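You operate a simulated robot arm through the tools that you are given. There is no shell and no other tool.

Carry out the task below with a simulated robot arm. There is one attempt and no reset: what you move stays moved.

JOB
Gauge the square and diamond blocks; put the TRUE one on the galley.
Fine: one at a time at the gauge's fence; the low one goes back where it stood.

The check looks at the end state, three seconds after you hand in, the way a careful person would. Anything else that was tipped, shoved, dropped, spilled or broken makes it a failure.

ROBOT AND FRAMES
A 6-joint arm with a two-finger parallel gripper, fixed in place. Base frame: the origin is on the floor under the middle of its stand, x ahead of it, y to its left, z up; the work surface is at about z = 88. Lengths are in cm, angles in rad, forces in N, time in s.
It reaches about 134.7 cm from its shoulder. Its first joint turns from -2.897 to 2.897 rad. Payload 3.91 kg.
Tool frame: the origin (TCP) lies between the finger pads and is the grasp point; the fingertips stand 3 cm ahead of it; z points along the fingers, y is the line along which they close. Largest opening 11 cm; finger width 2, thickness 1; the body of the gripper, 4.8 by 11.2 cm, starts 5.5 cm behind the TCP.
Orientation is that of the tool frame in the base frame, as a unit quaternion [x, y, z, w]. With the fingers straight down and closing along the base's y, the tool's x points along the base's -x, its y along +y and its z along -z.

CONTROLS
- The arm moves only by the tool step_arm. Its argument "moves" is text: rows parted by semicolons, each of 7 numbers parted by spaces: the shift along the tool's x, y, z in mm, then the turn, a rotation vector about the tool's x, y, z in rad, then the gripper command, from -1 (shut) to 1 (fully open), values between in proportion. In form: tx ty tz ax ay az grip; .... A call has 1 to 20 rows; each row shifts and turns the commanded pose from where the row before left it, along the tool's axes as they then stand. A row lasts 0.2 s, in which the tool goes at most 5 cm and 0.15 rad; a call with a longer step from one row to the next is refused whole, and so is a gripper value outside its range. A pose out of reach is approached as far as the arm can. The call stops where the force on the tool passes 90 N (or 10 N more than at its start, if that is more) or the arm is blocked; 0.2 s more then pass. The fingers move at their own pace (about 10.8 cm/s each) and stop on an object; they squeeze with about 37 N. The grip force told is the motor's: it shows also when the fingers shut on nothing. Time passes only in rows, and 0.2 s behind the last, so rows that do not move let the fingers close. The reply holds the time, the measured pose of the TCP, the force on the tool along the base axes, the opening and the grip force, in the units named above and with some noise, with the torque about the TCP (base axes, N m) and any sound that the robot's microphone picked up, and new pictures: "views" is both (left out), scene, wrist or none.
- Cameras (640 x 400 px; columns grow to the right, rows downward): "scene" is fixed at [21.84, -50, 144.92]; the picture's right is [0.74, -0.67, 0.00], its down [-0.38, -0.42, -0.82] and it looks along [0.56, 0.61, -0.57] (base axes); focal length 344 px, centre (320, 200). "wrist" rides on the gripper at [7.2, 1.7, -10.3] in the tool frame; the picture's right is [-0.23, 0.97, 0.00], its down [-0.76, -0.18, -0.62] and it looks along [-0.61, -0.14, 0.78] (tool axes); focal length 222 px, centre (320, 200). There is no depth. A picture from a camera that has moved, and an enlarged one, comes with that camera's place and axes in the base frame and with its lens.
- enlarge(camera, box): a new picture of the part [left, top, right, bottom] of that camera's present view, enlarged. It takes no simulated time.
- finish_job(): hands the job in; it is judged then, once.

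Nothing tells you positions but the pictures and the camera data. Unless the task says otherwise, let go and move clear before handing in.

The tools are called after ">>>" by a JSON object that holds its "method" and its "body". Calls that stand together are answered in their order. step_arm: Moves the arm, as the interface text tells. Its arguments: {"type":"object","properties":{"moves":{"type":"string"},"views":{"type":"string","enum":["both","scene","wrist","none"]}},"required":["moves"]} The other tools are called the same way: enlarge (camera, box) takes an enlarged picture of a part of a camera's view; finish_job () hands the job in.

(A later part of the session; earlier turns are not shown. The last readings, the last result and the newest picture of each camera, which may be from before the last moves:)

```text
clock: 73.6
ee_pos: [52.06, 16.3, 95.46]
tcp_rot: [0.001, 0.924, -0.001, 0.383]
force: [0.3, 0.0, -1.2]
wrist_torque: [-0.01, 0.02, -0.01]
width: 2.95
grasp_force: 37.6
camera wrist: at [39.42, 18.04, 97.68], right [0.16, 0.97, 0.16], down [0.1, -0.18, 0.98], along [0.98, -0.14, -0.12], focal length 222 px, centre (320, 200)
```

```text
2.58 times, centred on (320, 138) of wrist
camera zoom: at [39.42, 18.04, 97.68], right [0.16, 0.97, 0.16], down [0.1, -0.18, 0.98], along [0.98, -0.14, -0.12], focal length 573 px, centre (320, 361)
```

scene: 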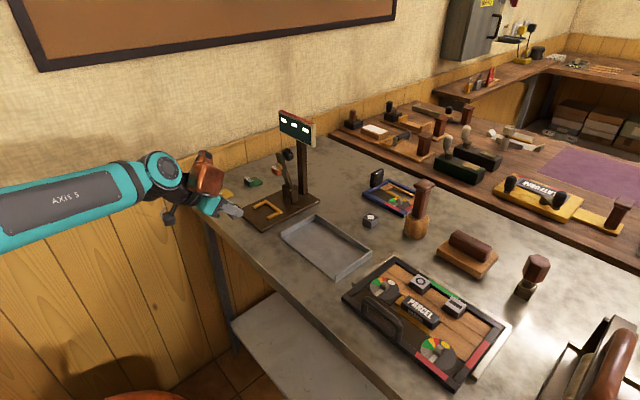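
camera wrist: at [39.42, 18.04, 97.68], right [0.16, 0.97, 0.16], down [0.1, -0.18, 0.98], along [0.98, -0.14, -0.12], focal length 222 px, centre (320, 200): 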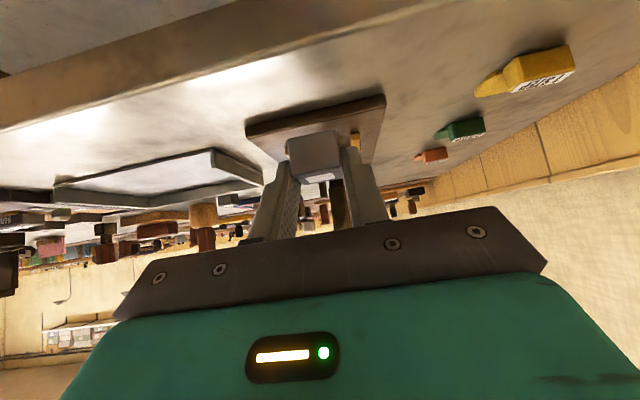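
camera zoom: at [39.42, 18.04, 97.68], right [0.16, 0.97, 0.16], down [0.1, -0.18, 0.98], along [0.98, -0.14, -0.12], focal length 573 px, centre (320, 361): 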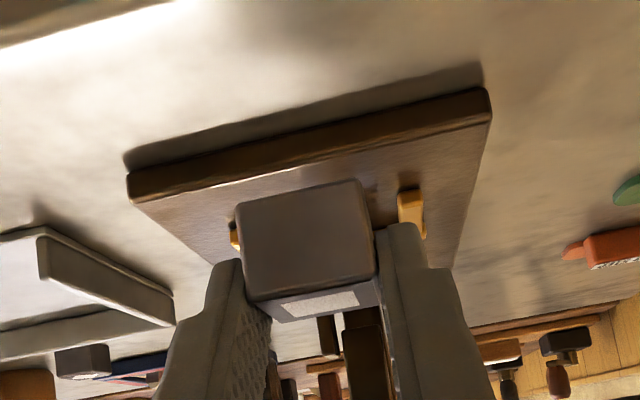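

>>> {"method": "step_arm", "body": {"moves": "0 -3 0 0 0 0 -1; -10.8 0 18 0 0 0 -1; -10.8 0 18 0 0 0 -1; -10.8 0 18 0 0 0 -1; -10.7 0 18.1 0 0 0 -1; 0 0 0 0 0 0 -1; 0 0 0 0 0 0 -1", "views": "wrist"}}

>>> {"method": "enlarge", "body": {"camera": "wrist", "box": [220, 60, 420, 215]}}

```text
clock: 75.2
ee_pos: [60.06, 15.95, 93.32]
tcp_rot: [0.001, 0.924, 0.0, 0.383]
force: [-0.3, -0.3, -2.1]
wrist_torque: [-0.02, 0.01, 0.01]
width: 2.94
grasp_force: 37.5
camera wrist: at [47.64, 17.6, 95.57], right [0.16, 0.97, 0.16], down [0.1, -0.18, 0.98], along [0.98, -0.14, -0.12], focal length 222 px, centre (320, 200)
```

wrist: 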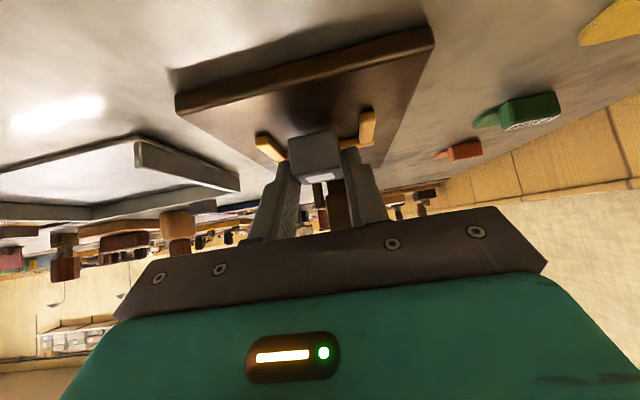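

```text
2.58 times, centred on (320, 138) of wrist
camera zoom: at [47.64, 17.6, 95.57], right [0.16, 0.97, 0.16], down [0.1, -0.18, 0.98], along [0.98, -0.14, -0.12], focal length 573 px, centre (320, 361)
```

zoom: 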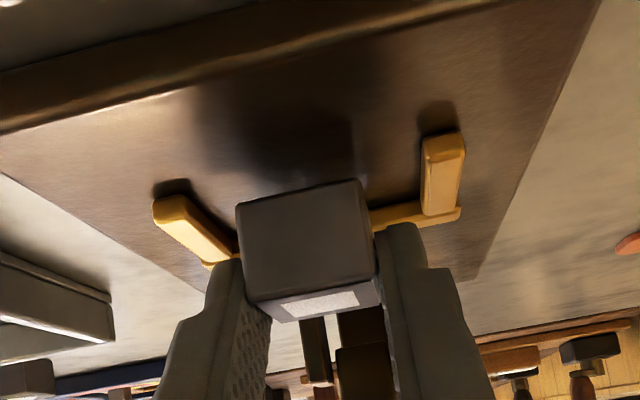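

>>> {"method": "step_arm", "body": {"moves": "0 1.7 0 0 0 0 -1; -1.41 0 5.66 0 0 0 -1; -1.41 0 5.66 0 0 0 -1; 0 0 0 0 0 0 -1; 0 0 0 0 0 0 -1", "views": "wrist"}}

>>> {"method": "enlarge", "body": {"camera": "wrist", "box": [220, 60, 420, 215]}}

```text
clock: 76.4
ee_pos: [61.1, 16.01, 92.68]
tcp_rot: [0.0, 0.924, 0.0, 0.383]
force: [-0.2, -0.3, -2.0]
wrist_torque: [0.0, 0.01, -0.01]
width: 2.97
grasp_force: 36.7
camera wrist: at [48.55, 17.71, 94.98], right [0.16, 0.97, 0.16], down [0.1, -0.18, 0.98], along [0.98, -0.14, -0.12], focal length 222 px, centre (320, 200)
```

wrist: 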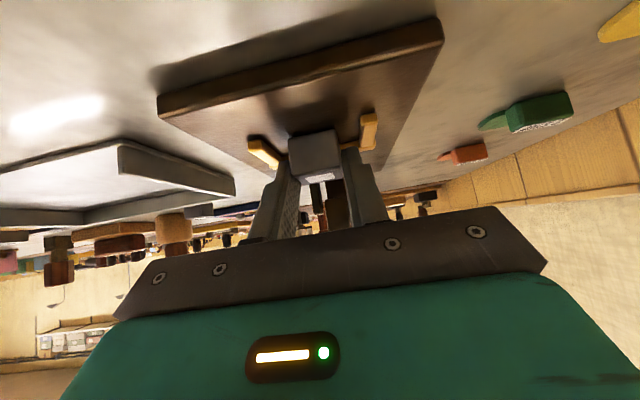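

```text
2.58 times, centred on (320, 138) of wrist
camera zoom: at [48.55, 17.71, 94.98], right [0.16, 0.97, 0.16], down [0.1, -0.18, 0.98], along [0.98, -0.14, -0.12], focal length 573 px, centre (320, 361)
```

zoom: 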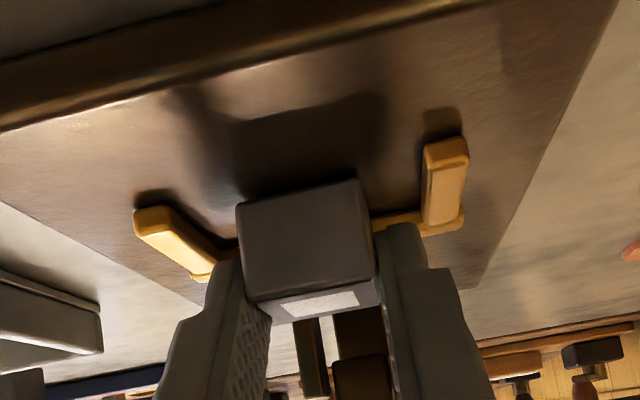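

Well centred. Now the final slide to the fence, watching the x force.

>>> {"method": "step_arm", "body": {"moves": "-1.2 0 2.0 0 0 0 -1; 0 0 0 0 0 0 -1", "views": "none"}}

>>> {"method": "step_arm", "body": {"moves": "-0.71 0 0.71 0 0 0 -1; 0 0 0 0 0 0 -1", "views": "none"}}

>>> {"method": "step_arm", "body": {"moves": "-0.5 0 0.5 0 0 0 -1; 0 0 0 0 0 0 -1", "views": "none"}}

```text
clock: 77.0
ee_pos: [61.28, 15.9, 92.6]
tcp_rot: [0.0, 0.924, 0.001, 0.383]
force: [0.8, -0.4, -2.3]
wrist_torque: [0.01, 0.01, 0.0]
width: 2.94
grasp_force: 36.8
```

```text
clock: 77.6
ee_pos: [61.26, 15.94, 92.69]
tcp_rot: [0.0, 0.924, 0.0, 0.383]
force: [-9.1, -0.7, -2.7]
wrist_torque: [0.0, 0.37, -0.17]
width: 2.93
grasp_force: 37.2
```

```text
clock: 78.2
ee_pos: [61.33, 15.99, 92.67]
tcp_rot: [0.0, 0.924, 0.0, 0.383]
force: [-21.2, 1.0, -4.4]
wrist_torque: [0.05, 0.74, -0.3]
width: 2.94
grasp_force: 37.1
```

Fence contact. Easing off and lowering onto the plate.

>>> {"method": "step_arm", "body": {"moves": "0.65 0 -0.65 0 0 0 -1; 0.71 0 0.71 0 0 0 -1; 0 0 0 0 0 0 -1", "views": "none"}}

>>> {"method": "step_arm", "body": {"moves": "0.5 0 0.5 0 0 0 -1; 0 0 0 0 0 0 -1", "views": "none"}}

```text
clock: 79.0
ee_pos: [61.27, 15.97, 92.52]
tcp_rot: [0.0, 0.924, 0.0, 0.382]
force: [-10.5, 1.4, 1.0]
wrist_torque: [-0.02, 0.23, -0.11]
width: 2.95
grasp_force: 36.9
```

```text
clock: 79.6
ee_pos: [61.3, 15.95, 92.46]
tcp_rot: [-0.001, 0.924, 0.001, 0.383]
force: [-9.1, -1.3, 10.6]
wrist_torque: [-0.22, 0.21, -0.12]
width: 2.94
grasp_force: 37.1
```

Seated on the plate and against the fence. I'm releasing with a small opening, then retreating along the finger axis.

>>> {"method": "step_arm", "body": {"moves": "0 0 0 0 0 0 -0.42; 0 0 0 0 0 0 -0.38; 0 0 0 0 0 0 -0.38; 0 0 -10 0 0 0 -0.38; 0 0 -15 0 0 0 -0.38; 0 0 -25 0 0 0 -0.38; 0 0 -30 0 0 0 -0.38; 0 0 0 0 0 0 -0.38", "views": "both"}}

>>> {"method": "enlarge", "body": {"camera": "wrist", "box": [220, 30, 420, 185]}}

>>> {"method": "enlarge", "body": {"camera": "scene", "box": [220, 100, 340, 230]}}

```text
clock: 81.4
ee_pos: [55.68, 15.82, 98.01]
tcp_rot: [0.0, 0.924, 0.0, 0.383]
force: [0.0, -0.3, 0.4]
wrist_torque: [0.01, -0.02, -0.01]
width: 3.41
grasp_force: 0.0
camera wrist: at [43.18, 17.65, 100.35], right [0.16, 0.97, 0.16], down [0.1, -0.18, 0.98], along [0.98, -0.14, -0.12], focal length 222 px, centre (320, 200)
```

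scene: 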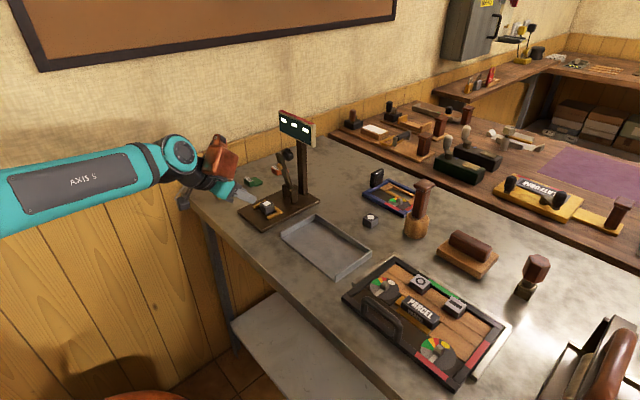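
wrist: 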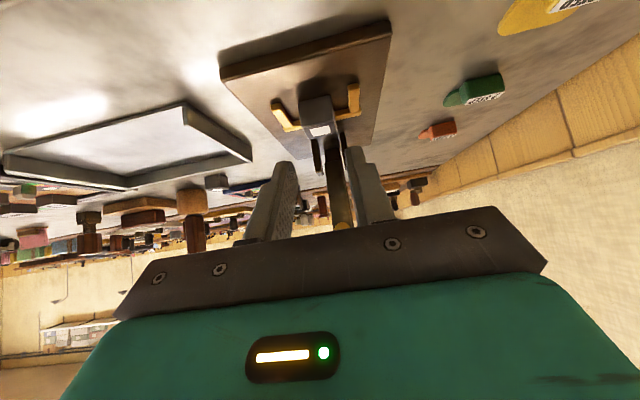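

```text
2.58 times, centred on (320, 108) of wrist
camera zoom: at [43.18, 17.65, 100.35], right [0.16, 0.97, 0.16], down [0.1, -0.18, 0.98], along [0.98, -0.14, -0.12], focal length 573 px, centre (320, 439)
```

zoom: 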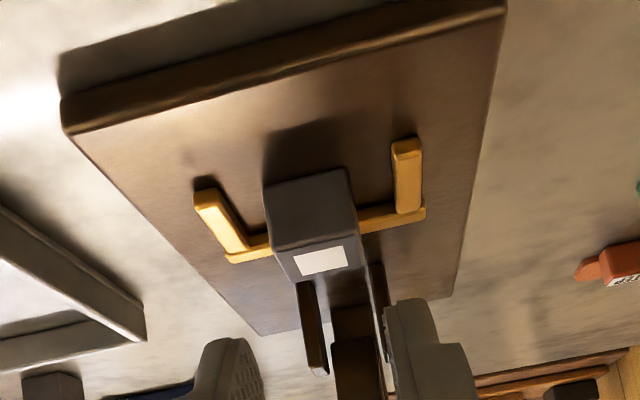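

```text
3.08 times, centred on (280, 165) of scene
camera zoom: at [21.84, -50.0, 144.92], right [0.74, -0.67, 0.0], down [-0.38, -0.42, -0.82], along [0.56, 0.61, -0.57], focal length 1058 px, centre (443, 308)
```

zoom: 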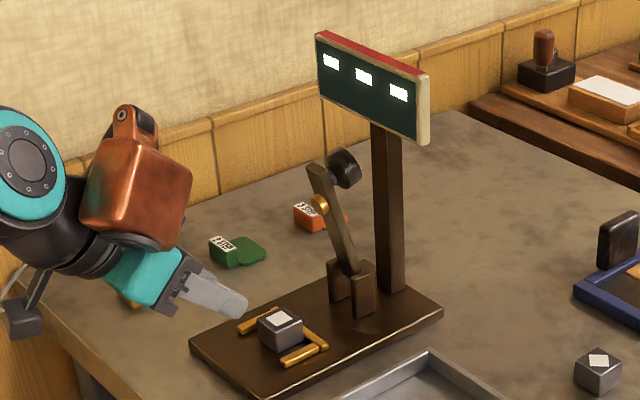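

The square is at the fence. Rising to the knob pre-grasp as before.

>>> {"method": "step_arm", "body": {"moves": "-36.25 0.5 -8.47 0 0 0 -0.38; -36.25 0.5 -8.47 0 0 0 0.09; -36.25 0.5 -8.47 0 0 0 0.09; -36.25 0.5 -8.47 0 0 0 0.09; 0 0 0 0 0 0 0.09; 0 0 0 0 0 0 0.09", "views": "none"}}

```text
clock: 82.8
ee_pos: [63.5, 15.99, 110.81]
tcp_rot: [0.001, 0.924, -0.001, 0.382]
force: [-0.4, 0.8, -0.2]
wrist_torque: [-0.01, -0.01, 0.02]
width: 5.99
grasp_force: 0.0
```

>>> {"method": "step_arm", "body": {"moves": "0 0.3 20 0 0 0 0.09; 0.4 0 20 0 0 0 0.09; 0 0 20 0 0 0 0.09; 0 0 12 0 0 0 0.09; 0 0 8.5 0 0 0 0.09; 0 0 0 0 0 0 0.09; 0 0 0 0 0 0 0.09", "views": "wrist"}}

>>> {"method": "enlarge", "body": {"camera": "wrist", "box": [240, 60, 420, 240]}}

```text
clock: 84.4
ee_pos: [69.27, 16.16, 105.06]
tcp_rot: [0.0, 0.924, 0.0, 0.382]
force: [1.1, -1.2, -0.7]
wrist_torque: [-0.03, 0.01, 0.01]
width: 6.02
grasp_force: 0.1
camera wrist: at [56.66, 17.92, 107.29], right [0.16, 0.97, 0.16], down [0.1, -0.18, 0.98], along [0.98, -0.14, -0.12], focal length 222 px, centre (320, 200)
```

wrist: 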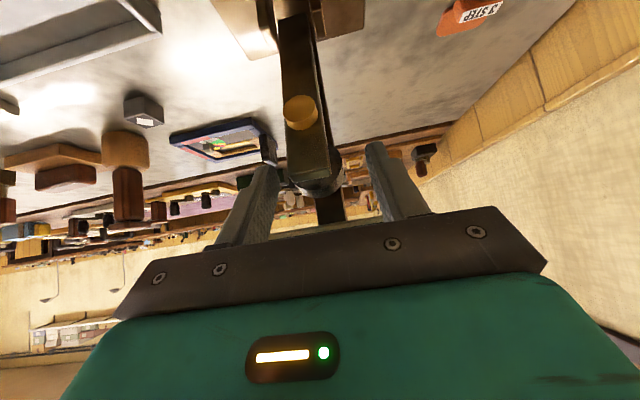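

```text
2.22 times, centred on (330, 150) of wrist
camera zoom: at [56.66, 17.92, 107.29], right [0.16, 0.97, 0.16], down [0.1, -0.18, 0.98], along [0.98, -0.14, -0.12], focal length 494 px, centre (298, 311)
```

zoom: 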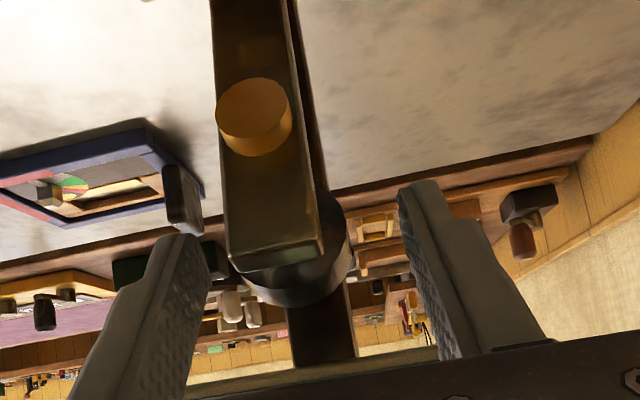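

Same alignment as before. Gripping the knob and bringing the lever down along the recorded arc.

>>> {"method": "step_arm", "body": {"moves": "0 -1.0 0 0 0 0 0.09; 0 0 0 0 0 0 -0.3; 0 0 0 0 0 0 -0.7; 0 0 0 0 0 0 -0.7; 3.43 0 -3.15 0 0 0 -0.7; 3.43 0 -3.15 0 0 0 -0.7; 5.09 0 -3.56 0 0 0 -0.7; 5.09 0 -3.56 0 0 0 -0.7; 5.09 0 -3.56 0 0 0 -0.7; 0 0 0 0 0 0 -0.7", "views": "scene"}}

>>> {"method": "enlarge", "body": {"camera": "scene", "box": [230, 100, 330, 220]}}

```text
clock: 86.6
ee_pos: [66.47, 15.9, 104.75]
tcp_rot: [0.0, 0.924, 0.0, 0.383]
force: [9.3, -11.3, 5.0]
wrist_torque: [-0.17, -1.38, -0.17]
width: 3.32
grasp_force: 44.9
```

scene: 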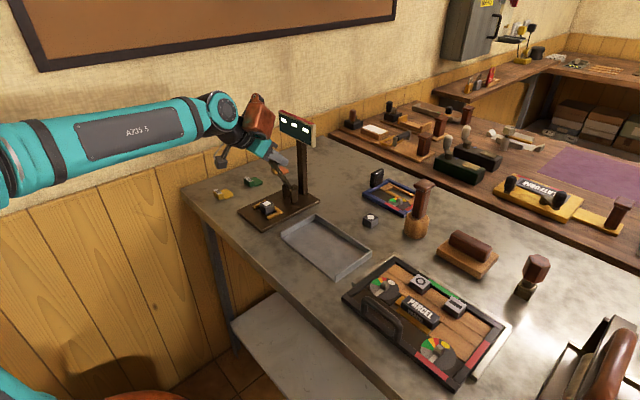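

```text
3.33 times, centred on (280, 160) of scene
camera zoom: at [21.84, -50.0, 144.92], right [0.74, -0.67, 0.0], down [-0.38, -0.42, -0.82], along [0.56, 0.61, -0.57], focal length 1146 px, centre (453, 333)
```

zoom: 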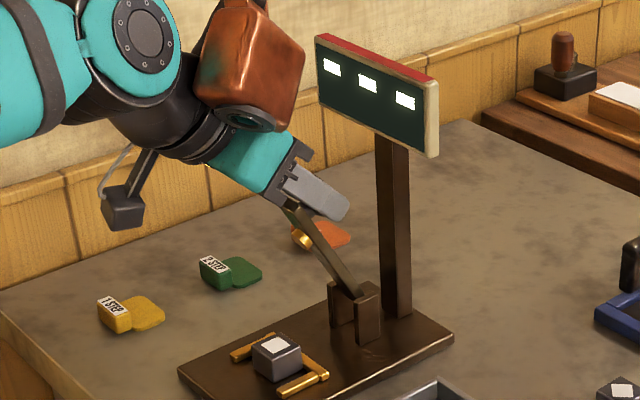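

>>> {"method": "step_arm", "body": {"moves": "0 -0.4 0 0 0 0 -0.7; 6.4 0 -3.4 0 0 0 -0.7; 6.7 0 -3.0 0 0 0 -0.7; 7.0 0 -2.5 0 0 0 -0.7; 7.3 0 -2.1 0 0 0 -0.7; 7.5 0 -1.7 0 0 0 -0.7; 9.26 0 -1.22 0 0 0 -0.7; 9.33 0 -0.4 0 0 0 -0.7; 9.33 0 0.4 0 0 0 -0.7; 9.26 0 1.22 0 0 0 -0.7; 9.11 0 2.02 0 0 0 -0.7; 0 0 0 0 0 0 -0.7", "views": "none"}}

>>> {"method": "step_arm", "body": {"moves": "4.45 0 1.4 0 0 0 -0.7; 4.45 0 1.4 0 0 0 -0.7; 4.35 0 1.75 0 0 0 -0.7; 4.3 0 1.8 0 0 0 -0.7; 4.2 0 2.1 0 0 0 -0.7; 4.1 0 2.3 0 0 0 -0.7; 4.0 0 2.5 0 0 0 -0.7; 0 0 0 0 0 0 -0.7", "views": "scene"}}

>>> {"method": "enlarge", "body": {"camera": "scene", "box": [230, 100, 330, 220]}}

```text
clock: 89.2
ee_pos: [59.84, 15.89, 99.79]
tcp_rot: [0.0, 0.924, 0.0, 0.383]
force: [-1.5, -4.8, 15.2]
wrist_torque: [-0.14, -1.43, -0.07]
width: 3.3
grasp_force: 45.0
```

```text
clock: 91.0
ee_pos: [58.6, 15.97, 96.67]
tcp_rot: [-0.001, 0.923, 0.001, 0.384]
force: [-10.2, 0.4, 15.7]
wrist_torque: [0.11, -1.34, 0.03]
width: 3.31
grasp_force: 45.2
```

scene: 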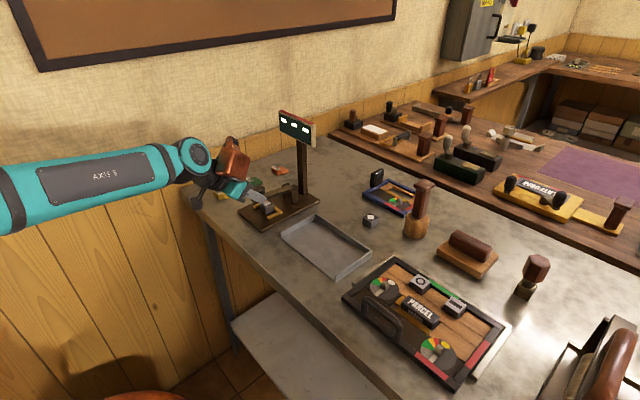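

```text
3.33 times, centred on (280, 160) of scene
camera zoom: at [21.84, -50.0, 144.92], right [0.74, -0.67, 0.0], down [-0.38, -0.42, -0.82], along [0.56, 0.61, -0.57], focal length 1146 px, centre (453, 333)
```

zoom: 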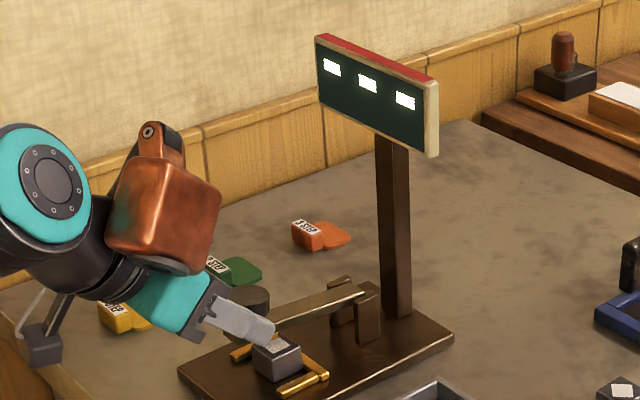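

Close to horizontal again. Continuing in finer steps until the display reacts.

>>> {"method": "step_arm", "body": {"moves": "4.1 0 1.8 0 0 0 -0.7; 4.0 0 2.2 0 0 0 -0.7; 0 0 0 0 0 0 -0.7", "views": "none"}}

>>> {"method": "step_arm", "body": {"moves": "1.9 0 1.3 0 0 0 -0.7; 0 0 0 0 0 0 -0.7", "views": "none"}}

>>> {"method": "step_arm", "body": {"moves": "1.2 0 0.9 0 0 0 -0.7; 0 0 0 0 0 0 -0.7", "views": "scene"}}

>>> {"method": "enlarge", "body": {"camera": "scene", "box": [240, 100, 340, 220]}}

```text
clock: 91.8
ee_pos: [58.45, 15.98, 95.74]
tcp_rot: [0.0, 0.924, 0.0, 0.383]
force: [1.9, 0.4, 11.4]
wrist_torque: [-0.05, -1.32, 0.05]
width: 3.31
grasp_force: 45.4
```

```text
clock: 92.4
ee_pos: [58.41, 16.06, 95.57]
tcp_rot: [0.0, 0.924, 0.0, 0.383]
force: [3.8, -0.6, 11.3]
wrist_torque: [0.04, -1.46, 0.0]
width: 3.33
grasp_force: 44.6
```

```text
clock: 93.0
ee_pos: [58.4, 15.9, 95.34]
tcp_rot: [0.0, 0.924, 0.0, 0.383]
force: [-3.2, -0.2, 12.6]
wrist_torque: [0.02, -1.43, 0.01]
width: 3.31
grasp_force: 45.1
```

scene: 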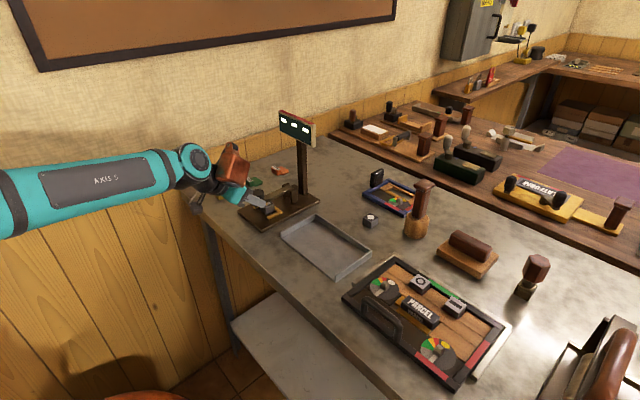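

```text
3.33 times, centred on (290, 160) of scene
camera zoom: at [21.84, -50.0, 144.92], right [0.74, -0.67, 0.0], down [-0.38, -0.42, -0.82], along [0.56, 0.61, -0.57], focal length 1146 px, centre (420, 333)
```

zoom: 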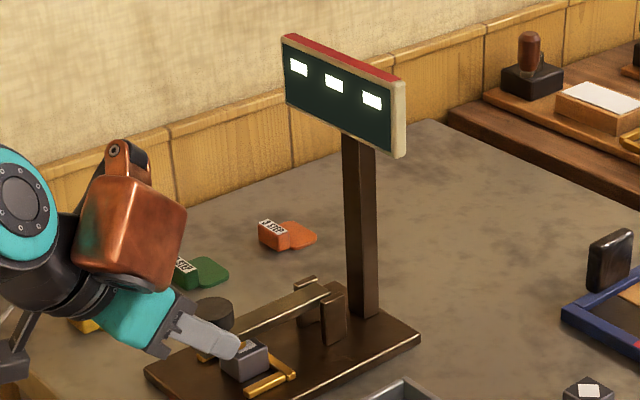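

>>> {"method": "step_arm", "body": {"moves": "1.2 0 0.9 0 0 0 -0.7; 0 0 0 0 0 0 -0.7", "views": "none"}}

>>> {"method": "step_arm", "body": {"moves": "1.0 0 0.8 0 0 0 -0.7; 0 0 0 0 0 0 -0.7", "views": "scene"}}

>>> {"method": "enlarge", "body": {"camera": "scene", "box": [240, 100, 340, 220]}}

```text
clock: 93.6
ee_pos: [58.37, 15.96, 95.26]
tcp_rot: [0.0, 0.924, 0.001, 0.382]
force: [2.1, 2.9, 11.3]
wrist_torque: [0.04, -1.39, 0.06]
width: 3.32
grasp_force: 45.4
```

```text
clock: 94.2
ee_pos: [58.31, 15.96, 95.12]
tcp_rot: [0.0, 0.924, 0.0, 0.383]
force: [2.4, 3.4, 12.5]
wrist_torque: [0.1, -1.48, 0.04]
width: 3.32
grasp_force: 44.6
```

scene: 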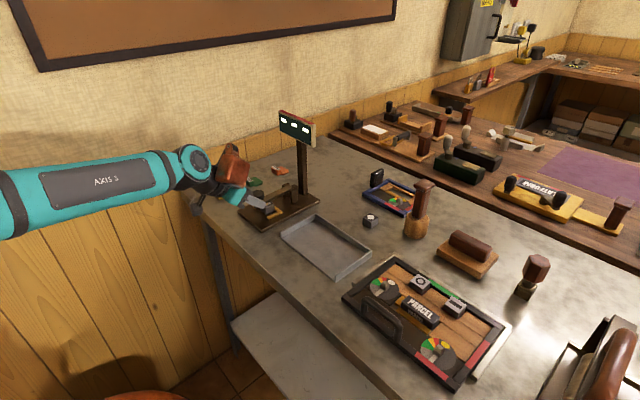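

```text
3.33 times, centred on (290, 160) of scene
camera zoom: at [21.84, -50.0, 144.92], right [0.74, -0.67, 0.0], down [-0.38, -0.42, -0.82], along [0.56, 0.61, -0.57], focal length 1146 px, centre (420, 333)
```

zoom: 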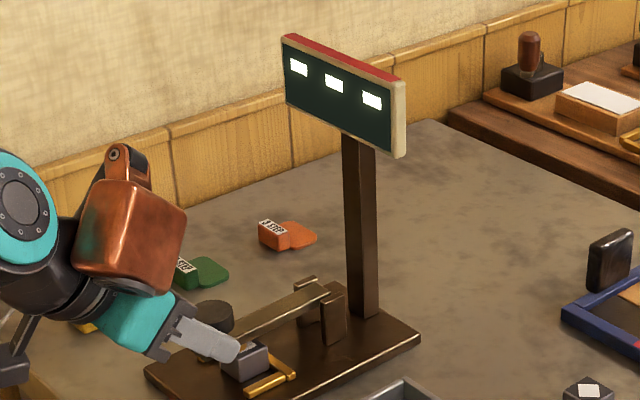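

>>> {"method": "step_arm", "body": {"moves": "1.0 0 0.8 0 0 0 -0.7; 0 0 0 0 0 0 -0.7", "views": "none"}}

>>> {"method": "step_arm", "body": {"moves": "1.0 0 0.8 0 0 0 -0.7; 0 0 0 0 0 0 -0.7", "views": "scene"}}

>>> {"method": "enlarge", "body": {"camera": "scene", "box": [240, 100, 340, 220]}}

```text
clock: 94.8
ee_pos: [58.34, 15.91, 95.11]
tcp_rot: [0.0, 0.924, -0.001, 0.383]
force: [4.6, 4.4, 11.3]
wrist_torque: [0.12, -1.44, 0.08]
width: 3.34
grasp_force: 45.5
```

```text
clock: 95.4
ee_pos: [58.35, 16.07, 94.9]
tcp_rot: [0.0, 0.923, 0.0, 0.384]
force: [4.5, 5.6, 20.6]
wrist_torque: [-0.06, -0.87, 0.12]
width: 3.3
grasp_force: 44.7
```

scene: 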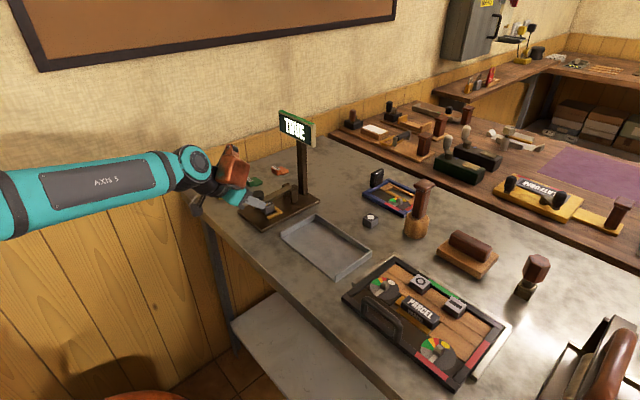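

```text
3.33 times, centred on (290, 160) of scene
camera zoom: at [21.84, -50.0, 144.92], right [0.74, -0.67, 0.0], down [-0.38, -0.42, -0.82], along [0.56, 0.61, -0.57], focal length 1146 px, centre (420, 333)
```

zoom: 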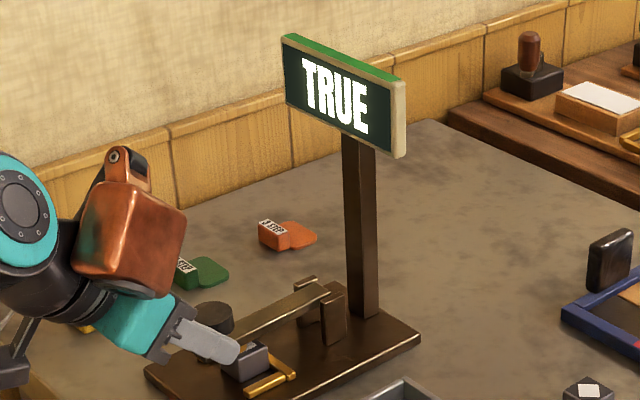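

The display reads "TRUE" for the square. I'm raising the lever back to its stop along the reverse arc.

>>> {"method": "step_arm", "body": {"moves": "-2.0 0 -1.6 0 0 0 -0.7; -2.2 0 -1.7 0 0 0 -0.7; -3.1 0 -2.2 0 0 0 -0.7; -4.0 0 -2.2 0 0 0 -0.7; -4.1 0 -1.8 0 0 0 -0.7; -4.0 0 -2.5 0 0 0 -0.7; -4.1 0 -2.3 0 0 0 -0.7; -4.2 0 -2.1 0 0 0 -0.7; -4.3 0 -1.8 0 0 0 -0.7; -4.35 0 -1.75 0 0 0 -0.7; -4.45 0 -1.4 0 0 0 -0.7; -4.45 0 -1.4 0 0 0 -0.7; 0 0 0 0 0 0 -0.7", "views": "none"}}

>>> {"method": "step_arm", "body": {"moves": "-9.11 0 -2.02 0 0 0 -0.7; -9.26 0 -1.22 0 0 0 -0.7; -9.33 0 -0.4 0 0 0 -0.7; -9.33 0 0.4 0 0 0 -0.7; -9.26 0 1.22 0 0 0 -0.7; -7.5 0 1.7 0 0 0 -0.7; -7.3 0 2.1 0 0 0 -0.7; -7.0 0 2.5 0 0 0 -0.7; -6.7 0 3.0 0 0 0 -0.7; -6.4 0 3.4 0 0 0 -0.7; 0 0 0 0 0 0 -0.7", "views": "scene"}}

```text
clock: 98.2
ee_pos: [60.01, 16.0, 99.51]
tcp_rot: [-0.001, 0.924, 0.001, 0.383]
force: [6.3, -1.6, -16.6]
wrist_torque: [0.16, 1.28, -0.09]
width: 3.31
grasp_force: 44.8
```

```text
clock: 100.6
ee_pos: [66.43, 16.05, 104.69]
tcp_rot: [0.0, 0.923, 0.0, 0.384]
force: [-10.2, -0.5, -0.8]
wrist_torque: [-0.07, 1.25, -0.02]
width: 3.32
grasp_force: 45.3
```

scene: 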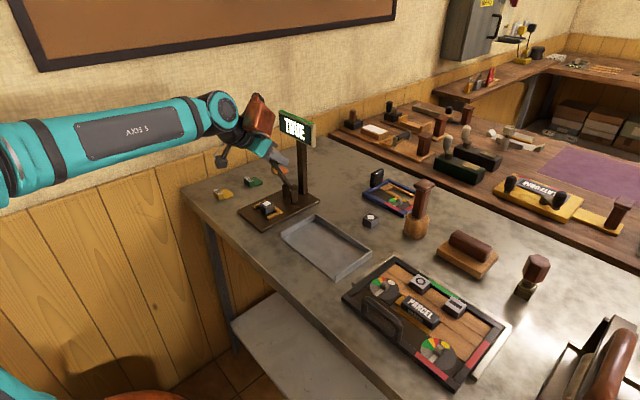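

>>> {"method": "step_arm", "body": {"moves": "-5.09 0 3.56 0 0 0 -0.7; -5.09 0 3.56 0 0 0 -0.7; -5.09 0 3.56 0 0 0 -0.7; -3.43 0 3.15 0 0 0 -0.7; -3.2 0 3.0 0 0 0 -0.7; 0 0 0 0 0 0 -0.7", "views": "scene"}}

>>> {"method": "enlarge", "body": {"camera": "scene", "box": [230, 100, 330, 220]}}

```text
clock: 102.0
ee_pos: [69.14, 15.98, 105.07]
tcp_rot: [0.0, 0.924, 0.0, 0.383]
force: [-11.9, -6.2, -8.2]
wrist_torque: [-0.11, 1.01, -0.14]
width: 3.34
grasp_force: 44.9
```

scene: 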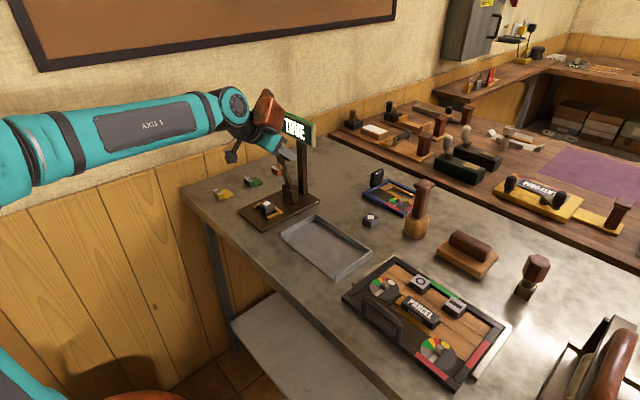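

```text
3.33 times, centred on (280, 160) of scene
camera zoom: at [21.84, -50.0, 144.92], right [0.74, -0.67, 0.0], down [-0.38, -0.42, -0.82], along [0.56, 0.61, -0.57], focal length 1146 px, centre (453, 333)
```

zoom: 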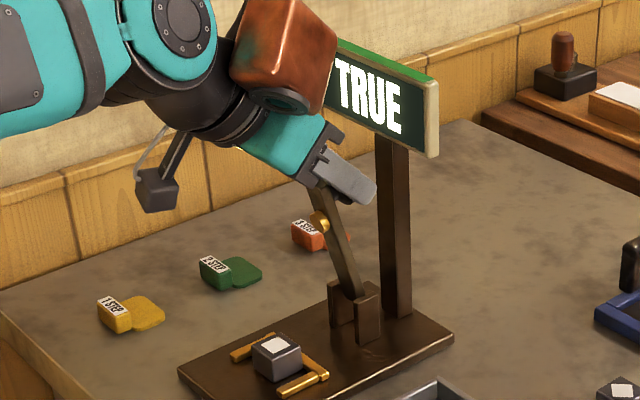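

Lever at its upper rest. Nudging to the stop, releasing, and backing out.

>>> {"method": "step_arm", "body": {"moves": "-0.5 0 0.5 0 0 0 -0.7; 0 0 0 0 0 0 -0.7; 0.4 0 -0.4 0 0 0 -0.7; 0 0 0 0 0 0 -0.2; 0 0 0 0 0 0 0.09; 0 0 0 0 0 0 0.09; 0 0 -20 0 0 0 0.09; 0 0 -30 0 0 0 0.09; 0 0 -30 0 0 0 0.09; 0 0 0 0 0 0 0.09", "views": "scene"}}

>>> {"method": "enlarge", "body": {"camera": "scene", "box": [230, 100, 330, 220]}}

```text
clock: 104.2
ee_pos: [63.6, 16.06, 110.74]
tcp_rot: [-0.001, 0.924, 0.001, 0.383]
force: [-0.4, -0.1, 0.0]
wrist_torque: [-0.01, 0.01, -0.01]
width: 6.0
grasp_force: 0.0
```

scene: 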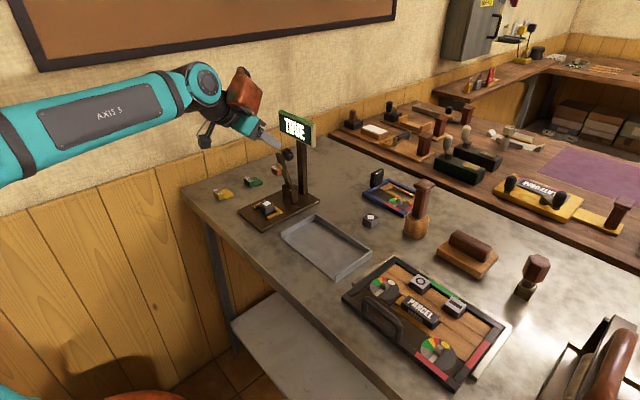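

```text
3.33 times, centred on (280, 160) of scene
camera zoom: at [21.84, -50.0, 144.92], right [0.74, -0.67, 0.0], down [-0.38, -0.42, -0.82], along [0.56, 0.61, -0.57], focal length 1146 px, centre (453, 333)
```

zoom: 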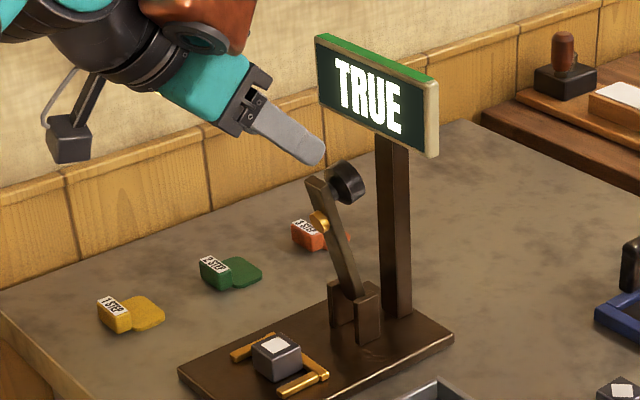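

The lever is back up and free. Going down to re-grip the square.

>>> {"method": "step_arm", "body": {"moves": "36.3 0 8.57 0 0 0 0.09; 36.3 0 8.57 0 0 0 -0.3; 36.3 0 8.57 0 0 0 -0.37; 36.3 0 8.57 0 0 0 -0.37; 0 0 0 0 0 0 -0.37; 0 0 0 0 0 0 -0.37", "views": "wrist"}}

>>> {"method": "enlarge", "body": {"camera": "wrist", "box": [220, 30, 420, 185]}}

```text
clock: 105.6
ee_pos: [55.62, 15.89, 98.09]
tcp_rot: [0.0, 0.924, 0.0, 0.383]
force: [1.2, 0.7, 0.2]
wrist_torque: [0.0, -0.03, 0.03]
width: 3.47
grasp_force: 0.0
camera wrist: at [43.04, 17.59, 100.49], right [0.16, 0.97, 0.16], down [0.1, -0.18, 0.98], along [0.98, -0.14, -0.12], focal length 222 px, centre (320, 200)
```

wrist: 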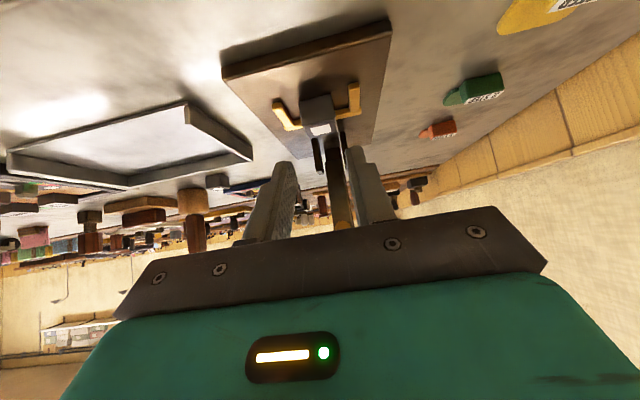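

```text
2.58 times, centred on (320, 108) of wrist
camera zoom: at [43.04, 17.59, 100.49], right [0.16, 0.97, 0.16], down [0.1, -0.18, 0.98], along [0.98, -0.14, -0.12], focal length 573 px, centre (320, 439)
```

zoom: 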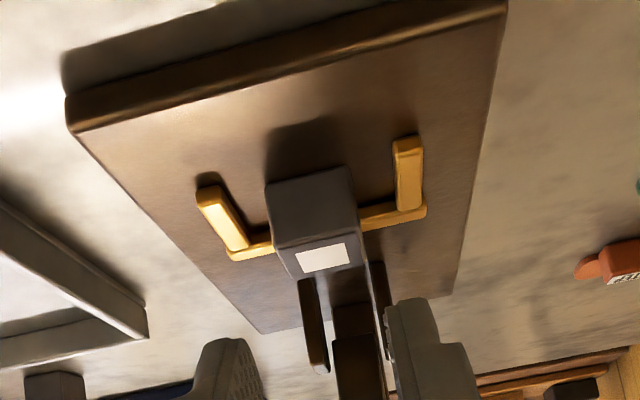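

>>> {"method": "step_arm", "body": {"moves": "0 0.3 20 0 0 0 -0.37; 0 0 20 0 0 0 -0.37; 0 0 15 0 0 0 -0.37; 0 0 0 0 0 0 -0.37; 0 0 0 0 0 0 -0.37", "views": "wrist"}}

>>> {"method": "enlarge", "body": {"camera": "wrist", "box": [220, 50, 420, 205]}}

```text
clock: 106.8
ee_pos: [59.45, 16.02, 94.17]
tcp_rot: [0.0, 0.924, 0.0, 0.383]
force: [0.0, 0.7, 0.7]
wrist_torque: [0.01, 0.02, 0.0]
width: 3.47
grasp_force: 0.0
camera wrist: at [46.94, 17.8, 96.42], right [0.16, 0.97, 0.16], down [0.1, -0.18, 0.98], along [0.98, -0.14, -0.12], focal length 222 px, centre (320, 200)
```

wrist: 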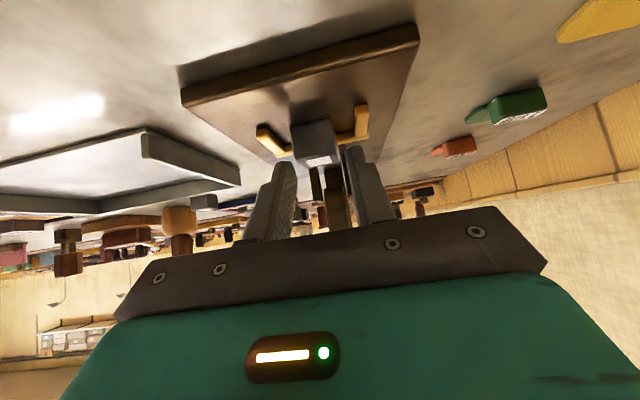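

```text
2.58 times, centred on (320, 128) of wrist
camera zoom: at [46.94, 17.8, 96.42], right [0.16, 0.97, 0.16], down [0.1, -0.18, 0.98], along [0.98, -0.14, -0.12], focal length 573 px, centre (320, 387)
```

zoom: 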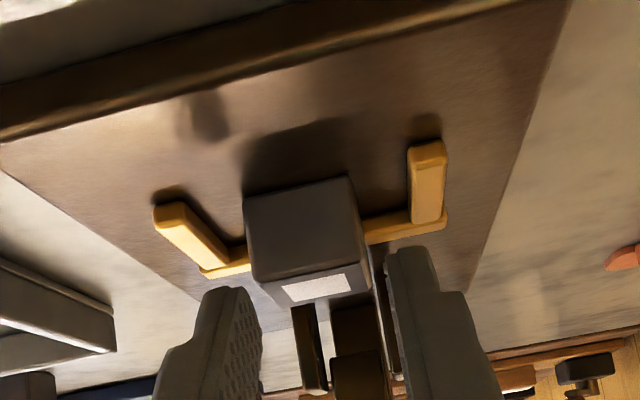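

>>> {"method": "step_arm", "body": {"moves": "0 -1.2 0 0 0 0 -0.37; -0.5 0 9 0 0 0 -0.37; -0.5 0 8 0 0 0 -0.37; 0 0 8 0 0 0 -0.37; 0 0 0 0 0 0 -0.37; 0 0 0 0 0 0 -0.37", "views": "wrist"}}

>>> {"method": "enlarge", "body": {"camera": "wrist", "box": [220, 90, 420, 215]}}

```text
clock: 108.2
ee_pos: [61.37, 16.0, 92.42]
tcp_rot: [-0.001, 0.924, 0.001, 0.383]
force: [0.1, -0.3, -0.5]
wrist_torque: [0.01, 0.0, -0.01]
width: 3.44
grasp_force: 0.0
camera wrist: at [48.85, 17.66, 94.63], right [0.16, 0.97, 0.16], down [0.1, -0.18, 0.98], along [0.98, -0.14, -0.12], focal length 222 px, centre (320, 200)
```

wrist: 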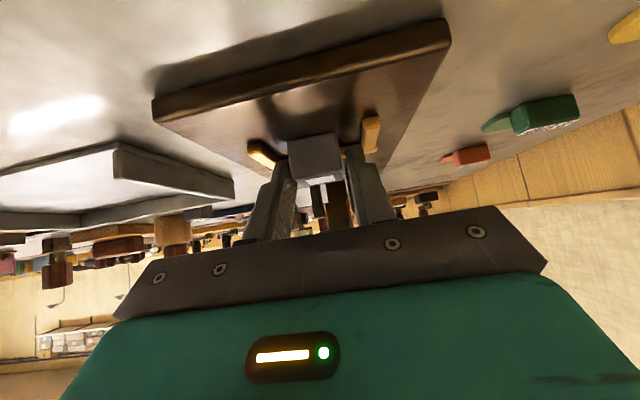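

```text
3.20 times, centred on (320, 152) of wrist
camera zoom: at [48.85, 17.66, 94.63], right [0.16, 0.97, 0.16], down [0.1, -0.18, 0.98], along [0.98, -0.14, -0.12], focal length 711 px, centre (320, 352)
```

zoom: 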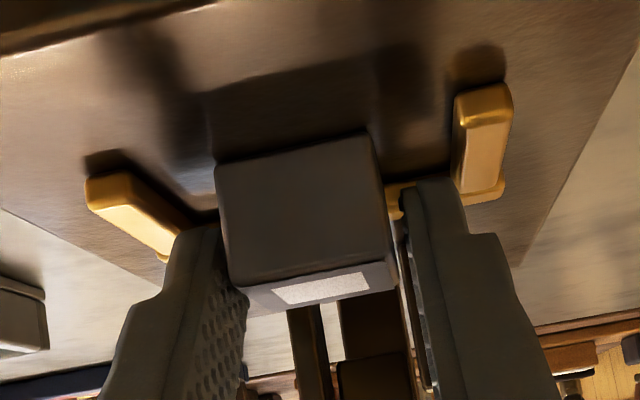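

>>> {"method": "step_arm", "body": {"moves": "-0.85 0 -0.85 0 0 0 -0.37; 0 0 0 0 0 0 -0.45; 0 0 0 0 0 0 -1; 0 0 0 0 0 0 -1; 0 0 0 0 0 0 -1", "views": "wrist"}}

>>> {"method": "enlarge", "body": {"camera": "wrist", "box": [220, 90, 420, 215]}}

>>> {"method": "enlarge", "body": {"camera": "scene", "box": [270, 200, 390, 290]}}

```text
clock: 109.4
ee_pos: [61.3, 15.9, 92.66]
tcp_rot: [0.0, 0.924, -0.001, 0.383]
force: [0.7, -0.2, -0.1]
wrist_torque: [0.03, 0.01, -0.02]
width: 2.95
grasp_force: 37.2
camera wrist: at [48.89, 17.69, 94.82], right [0.16, 0.97, 0.16], down [0.1, -0.18, 0.98], along [0.98, -0.14, -0.12], focal length 222 px, centre (320, 200)
```

wrist: 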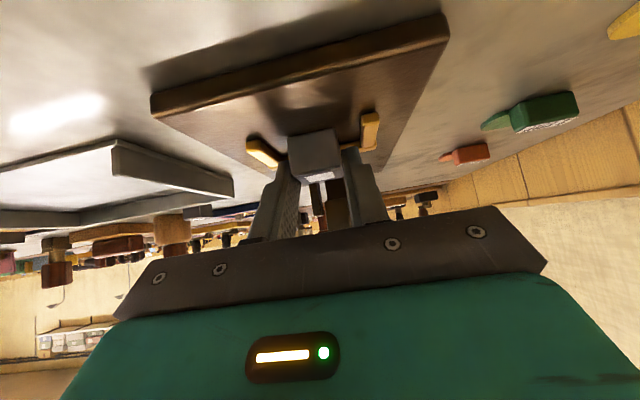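

```text
3.20 times, centred on (320, 152) of wrist
camera zoom: at [48.89, 17.69, 94.82], right [0.16, 0.97, 0.16], down [0.1, -0.18, 0.98], along [0.98, -0.14, -0.12], focal length 711 px, centre (320, 352)
```

zoom: 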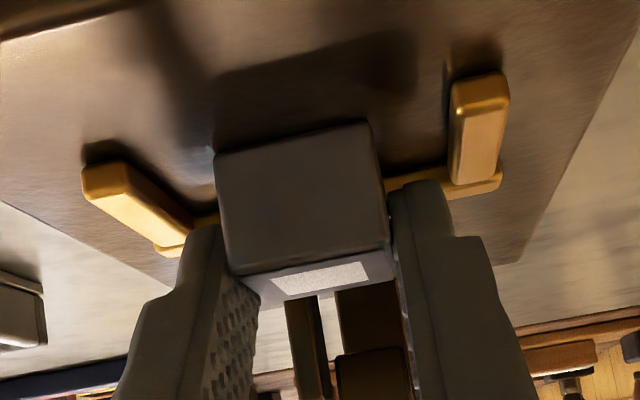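

```text
4.44 times, centred on (330, 245) of scene
camera zoom: at [21.84, -50.0, 144.92], right [0.74, -0.67, 0.0], down [-0.38, -0.42, -0.82], along [0.56, 0.61, -0.57], focal length 1529 px, centre (276, 0)
```

zoom: 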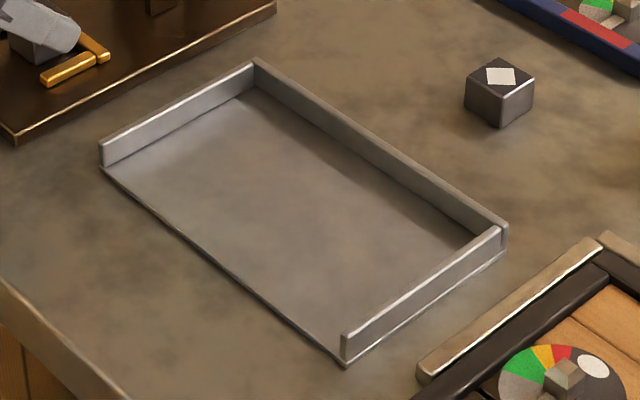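

Gripped. I'm carrying the TRUE square out of the gauge and round to the middle of the galley, about (65.5, -4.3).

>>> {"method": "step_arm", "body": {"moves": "0 0 -10 0 0 0 -1; 0 0 -20 0 0 0 -1; 0 0 -20 0 0 0 -1; 20.5 0 -20.5 0 0 0 -1; 20.5 0 -20.5 0 0 0 -1; 0 -40.4 0 0 0 0 -1; 0 -40.4 0 0 0 0 -1; 0 -40.4 0 0 0 0 -1; 0 -40.4 0 0 0 0 -1; 0 -40.4 0 0 0 0 -1; -28.5 0 28.5 0 0 0 -1; -28.5 0 28.5 0 0 0 -1; -28.5 0 28.5 0 0 0 -1; 0 0 0 0 0 0 -1; 0 0 0 0 0 0 -1", "views": "both"}}

>>> {"method": "enlarge", "body": {"camera": "wrist", "box": [160, 40, 480, 215]}}

>>> {"method": "enlarge", "body": {"camera": "scene", "box": [230, 160, 390, 290]}}

```text
clock: 112.6
ee_pos: [64.44, -4.2, 95.9]
tcp_rot: [0.0, 0.924, 0.0, 0.383]
force: [0.3, 0.1, -2.1]
wrist_torque: [0.02, 0.02, 0.01]
width: 2.99
grasp_force: 37.0
camera wrist: at [51.9, -2.47, 98.13], right [0.16, 0.97, 0.16], down [0.1, -0.18, 0.98], along [0.98, -0.14, -0.12], focal length 222 px, centre (320, 200)
```

scene: 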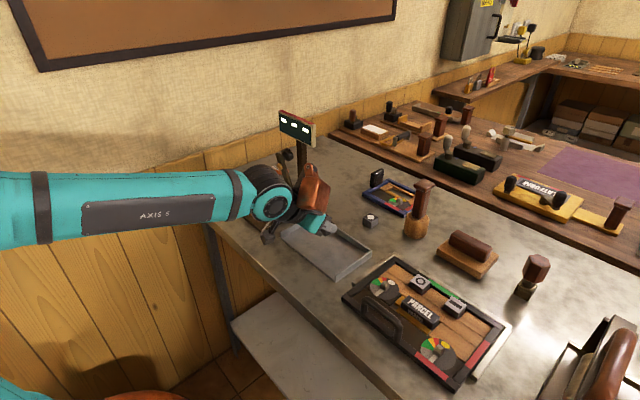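
wrist: 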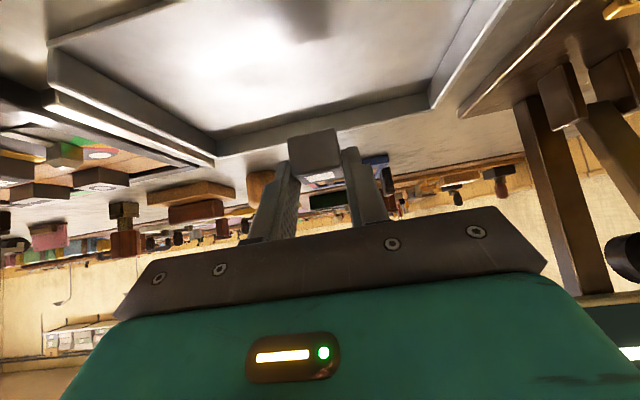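

```text
2.00 times, centred on (320, 128) of wrist
camera zoom: at [51.9, -2.47, 98.13], right [0.16, 0.97, 0.16], down [0.1, -0.18, 0.98], along [0.98, -0.14, -0.12], focal length 444 px, centre (320, 345)
```

zoom: 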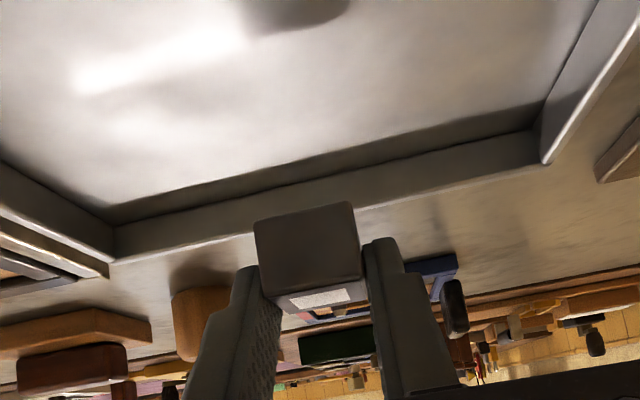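

```text
3.08 times, centred on (310, 225) of scene
camera zoom: at [21.84, -50.0, 144.92], right [0.74, -0.67, 0.0], down [-0.38, -0.42, -0.82], along [0.56, 0.61, -0.57], focal length 1058 px, centre (351, 123)
```

zoom: 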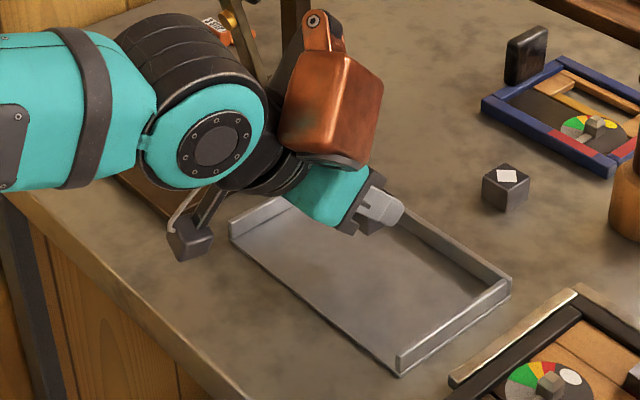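

Over the middle of the galley. Lowering gently.

>>> {"method": "step_arm", "body": {"moves": "7 0 7 0 0 0 -1; 7 0 7 0 0 0 -1; 7 0 7 0 0 0 -1; 6 0 6 0 0 0 -1; 0 0 0 0 0 0 -1; 0 0 0 0 0 0 -1", "views": "wrist"}}

>>> {"method": "step_arm", "body": {"moves": "0.71 0 0.71 0 0 0 -1; 0.71 0 0.71 0 0 0 -1; 0 0 0 0 0 0 -1", "views": "none"}}

```text
clock: 114.0
ee_pos: [64.11, -4.4, 92.31]
tcp_rot: [0.0, 0.924, 0.0, 0.383]
force: [1.0, -0.4, -1.8]
wrist_torque: [0.0, 0.04, -0.02]
width: 2.99
grasp_force: 37.4
camera wrist: at [51.6, -2.53, 94.4], right [0.16, 0.97, 0.16], down [0.1, -0.18, 0.98], along [0.98, -0.14, -0.12], focal length 222 px, centre (320, 200)
```

wrist: 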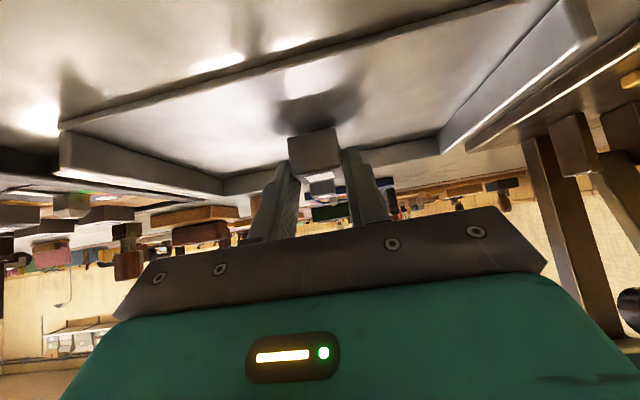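

```text
clock: 114.8
ee_pos: [64.18, -4.26, 91.94]
tcp_rot: [0.0, 0.924, 0.0, 0.382]
force: [1.0, -0.2, -1.5]
wrist_torque: [0.0, 0.03, 0.01]
width: 2.94
grasp_force: 36.9
```

>>> {"method": "step_arm", "body": {"moves": "0.71 0 0.71 0 0 0 -1; 0 0 0 0 0 0 -1", "views": "none"}}

>>> {"method": "step_arm", "body": {"moves": "0.71 0 0.71 0 0 0 -1; 0 0 0 0 0 0 -1", "views": "none"}}

>>> {"method": "step_arm", "body": {"moves": "0.5 0 0.5 0 0 0 -1; 0 0 0 0 0 0 -1", "views": "wrist"}}

```text
clock: 115.4
ee_pos: [64.19, -4.23, 91.89]
tcp_rot: [0.0, 0.924, 0.0, 0.383]
force: [0.2, -0.7, -2.1]
wrist_torque: [0.04, 0.03, 0.0]
width: 2.96
grasp_force: 37.4
```

```text
clock: 116.0
ee_pos: [64.12, -4.25, 91.77]
tcp_rot: [0.0, 0.924, 0.0, 0.383]
force: [0.6, 0.5, -1.8]
wrist_torque: [-0.03, 0.05, -0.04]
width: 2.97
grasp_force: 37.0
```

```text
clock: 116.6
ee_pos: [64.14, -4.37, 91.77]
tcp_rot: [0.0, 0.924, 0.0, 0.382]
force: [-1.0, -0.9, 2.3]
wrist_torque: [0.01, -0.07, -0.03]
width: 2.96
grasp_force: 36.9
camera wrist: at [51.65, -2.5, 94.02], right [0.16, 0.97, 0.16], down [0.1, -0.18, 0.98], along [0.98, -0.14, -0.12], focal length 222 px, centre (320, 200)
```

wrist: 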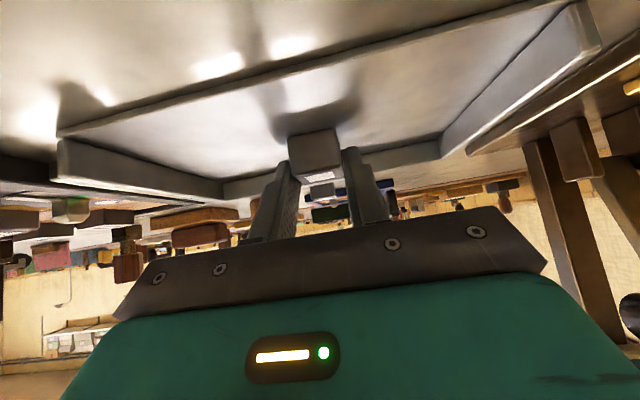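

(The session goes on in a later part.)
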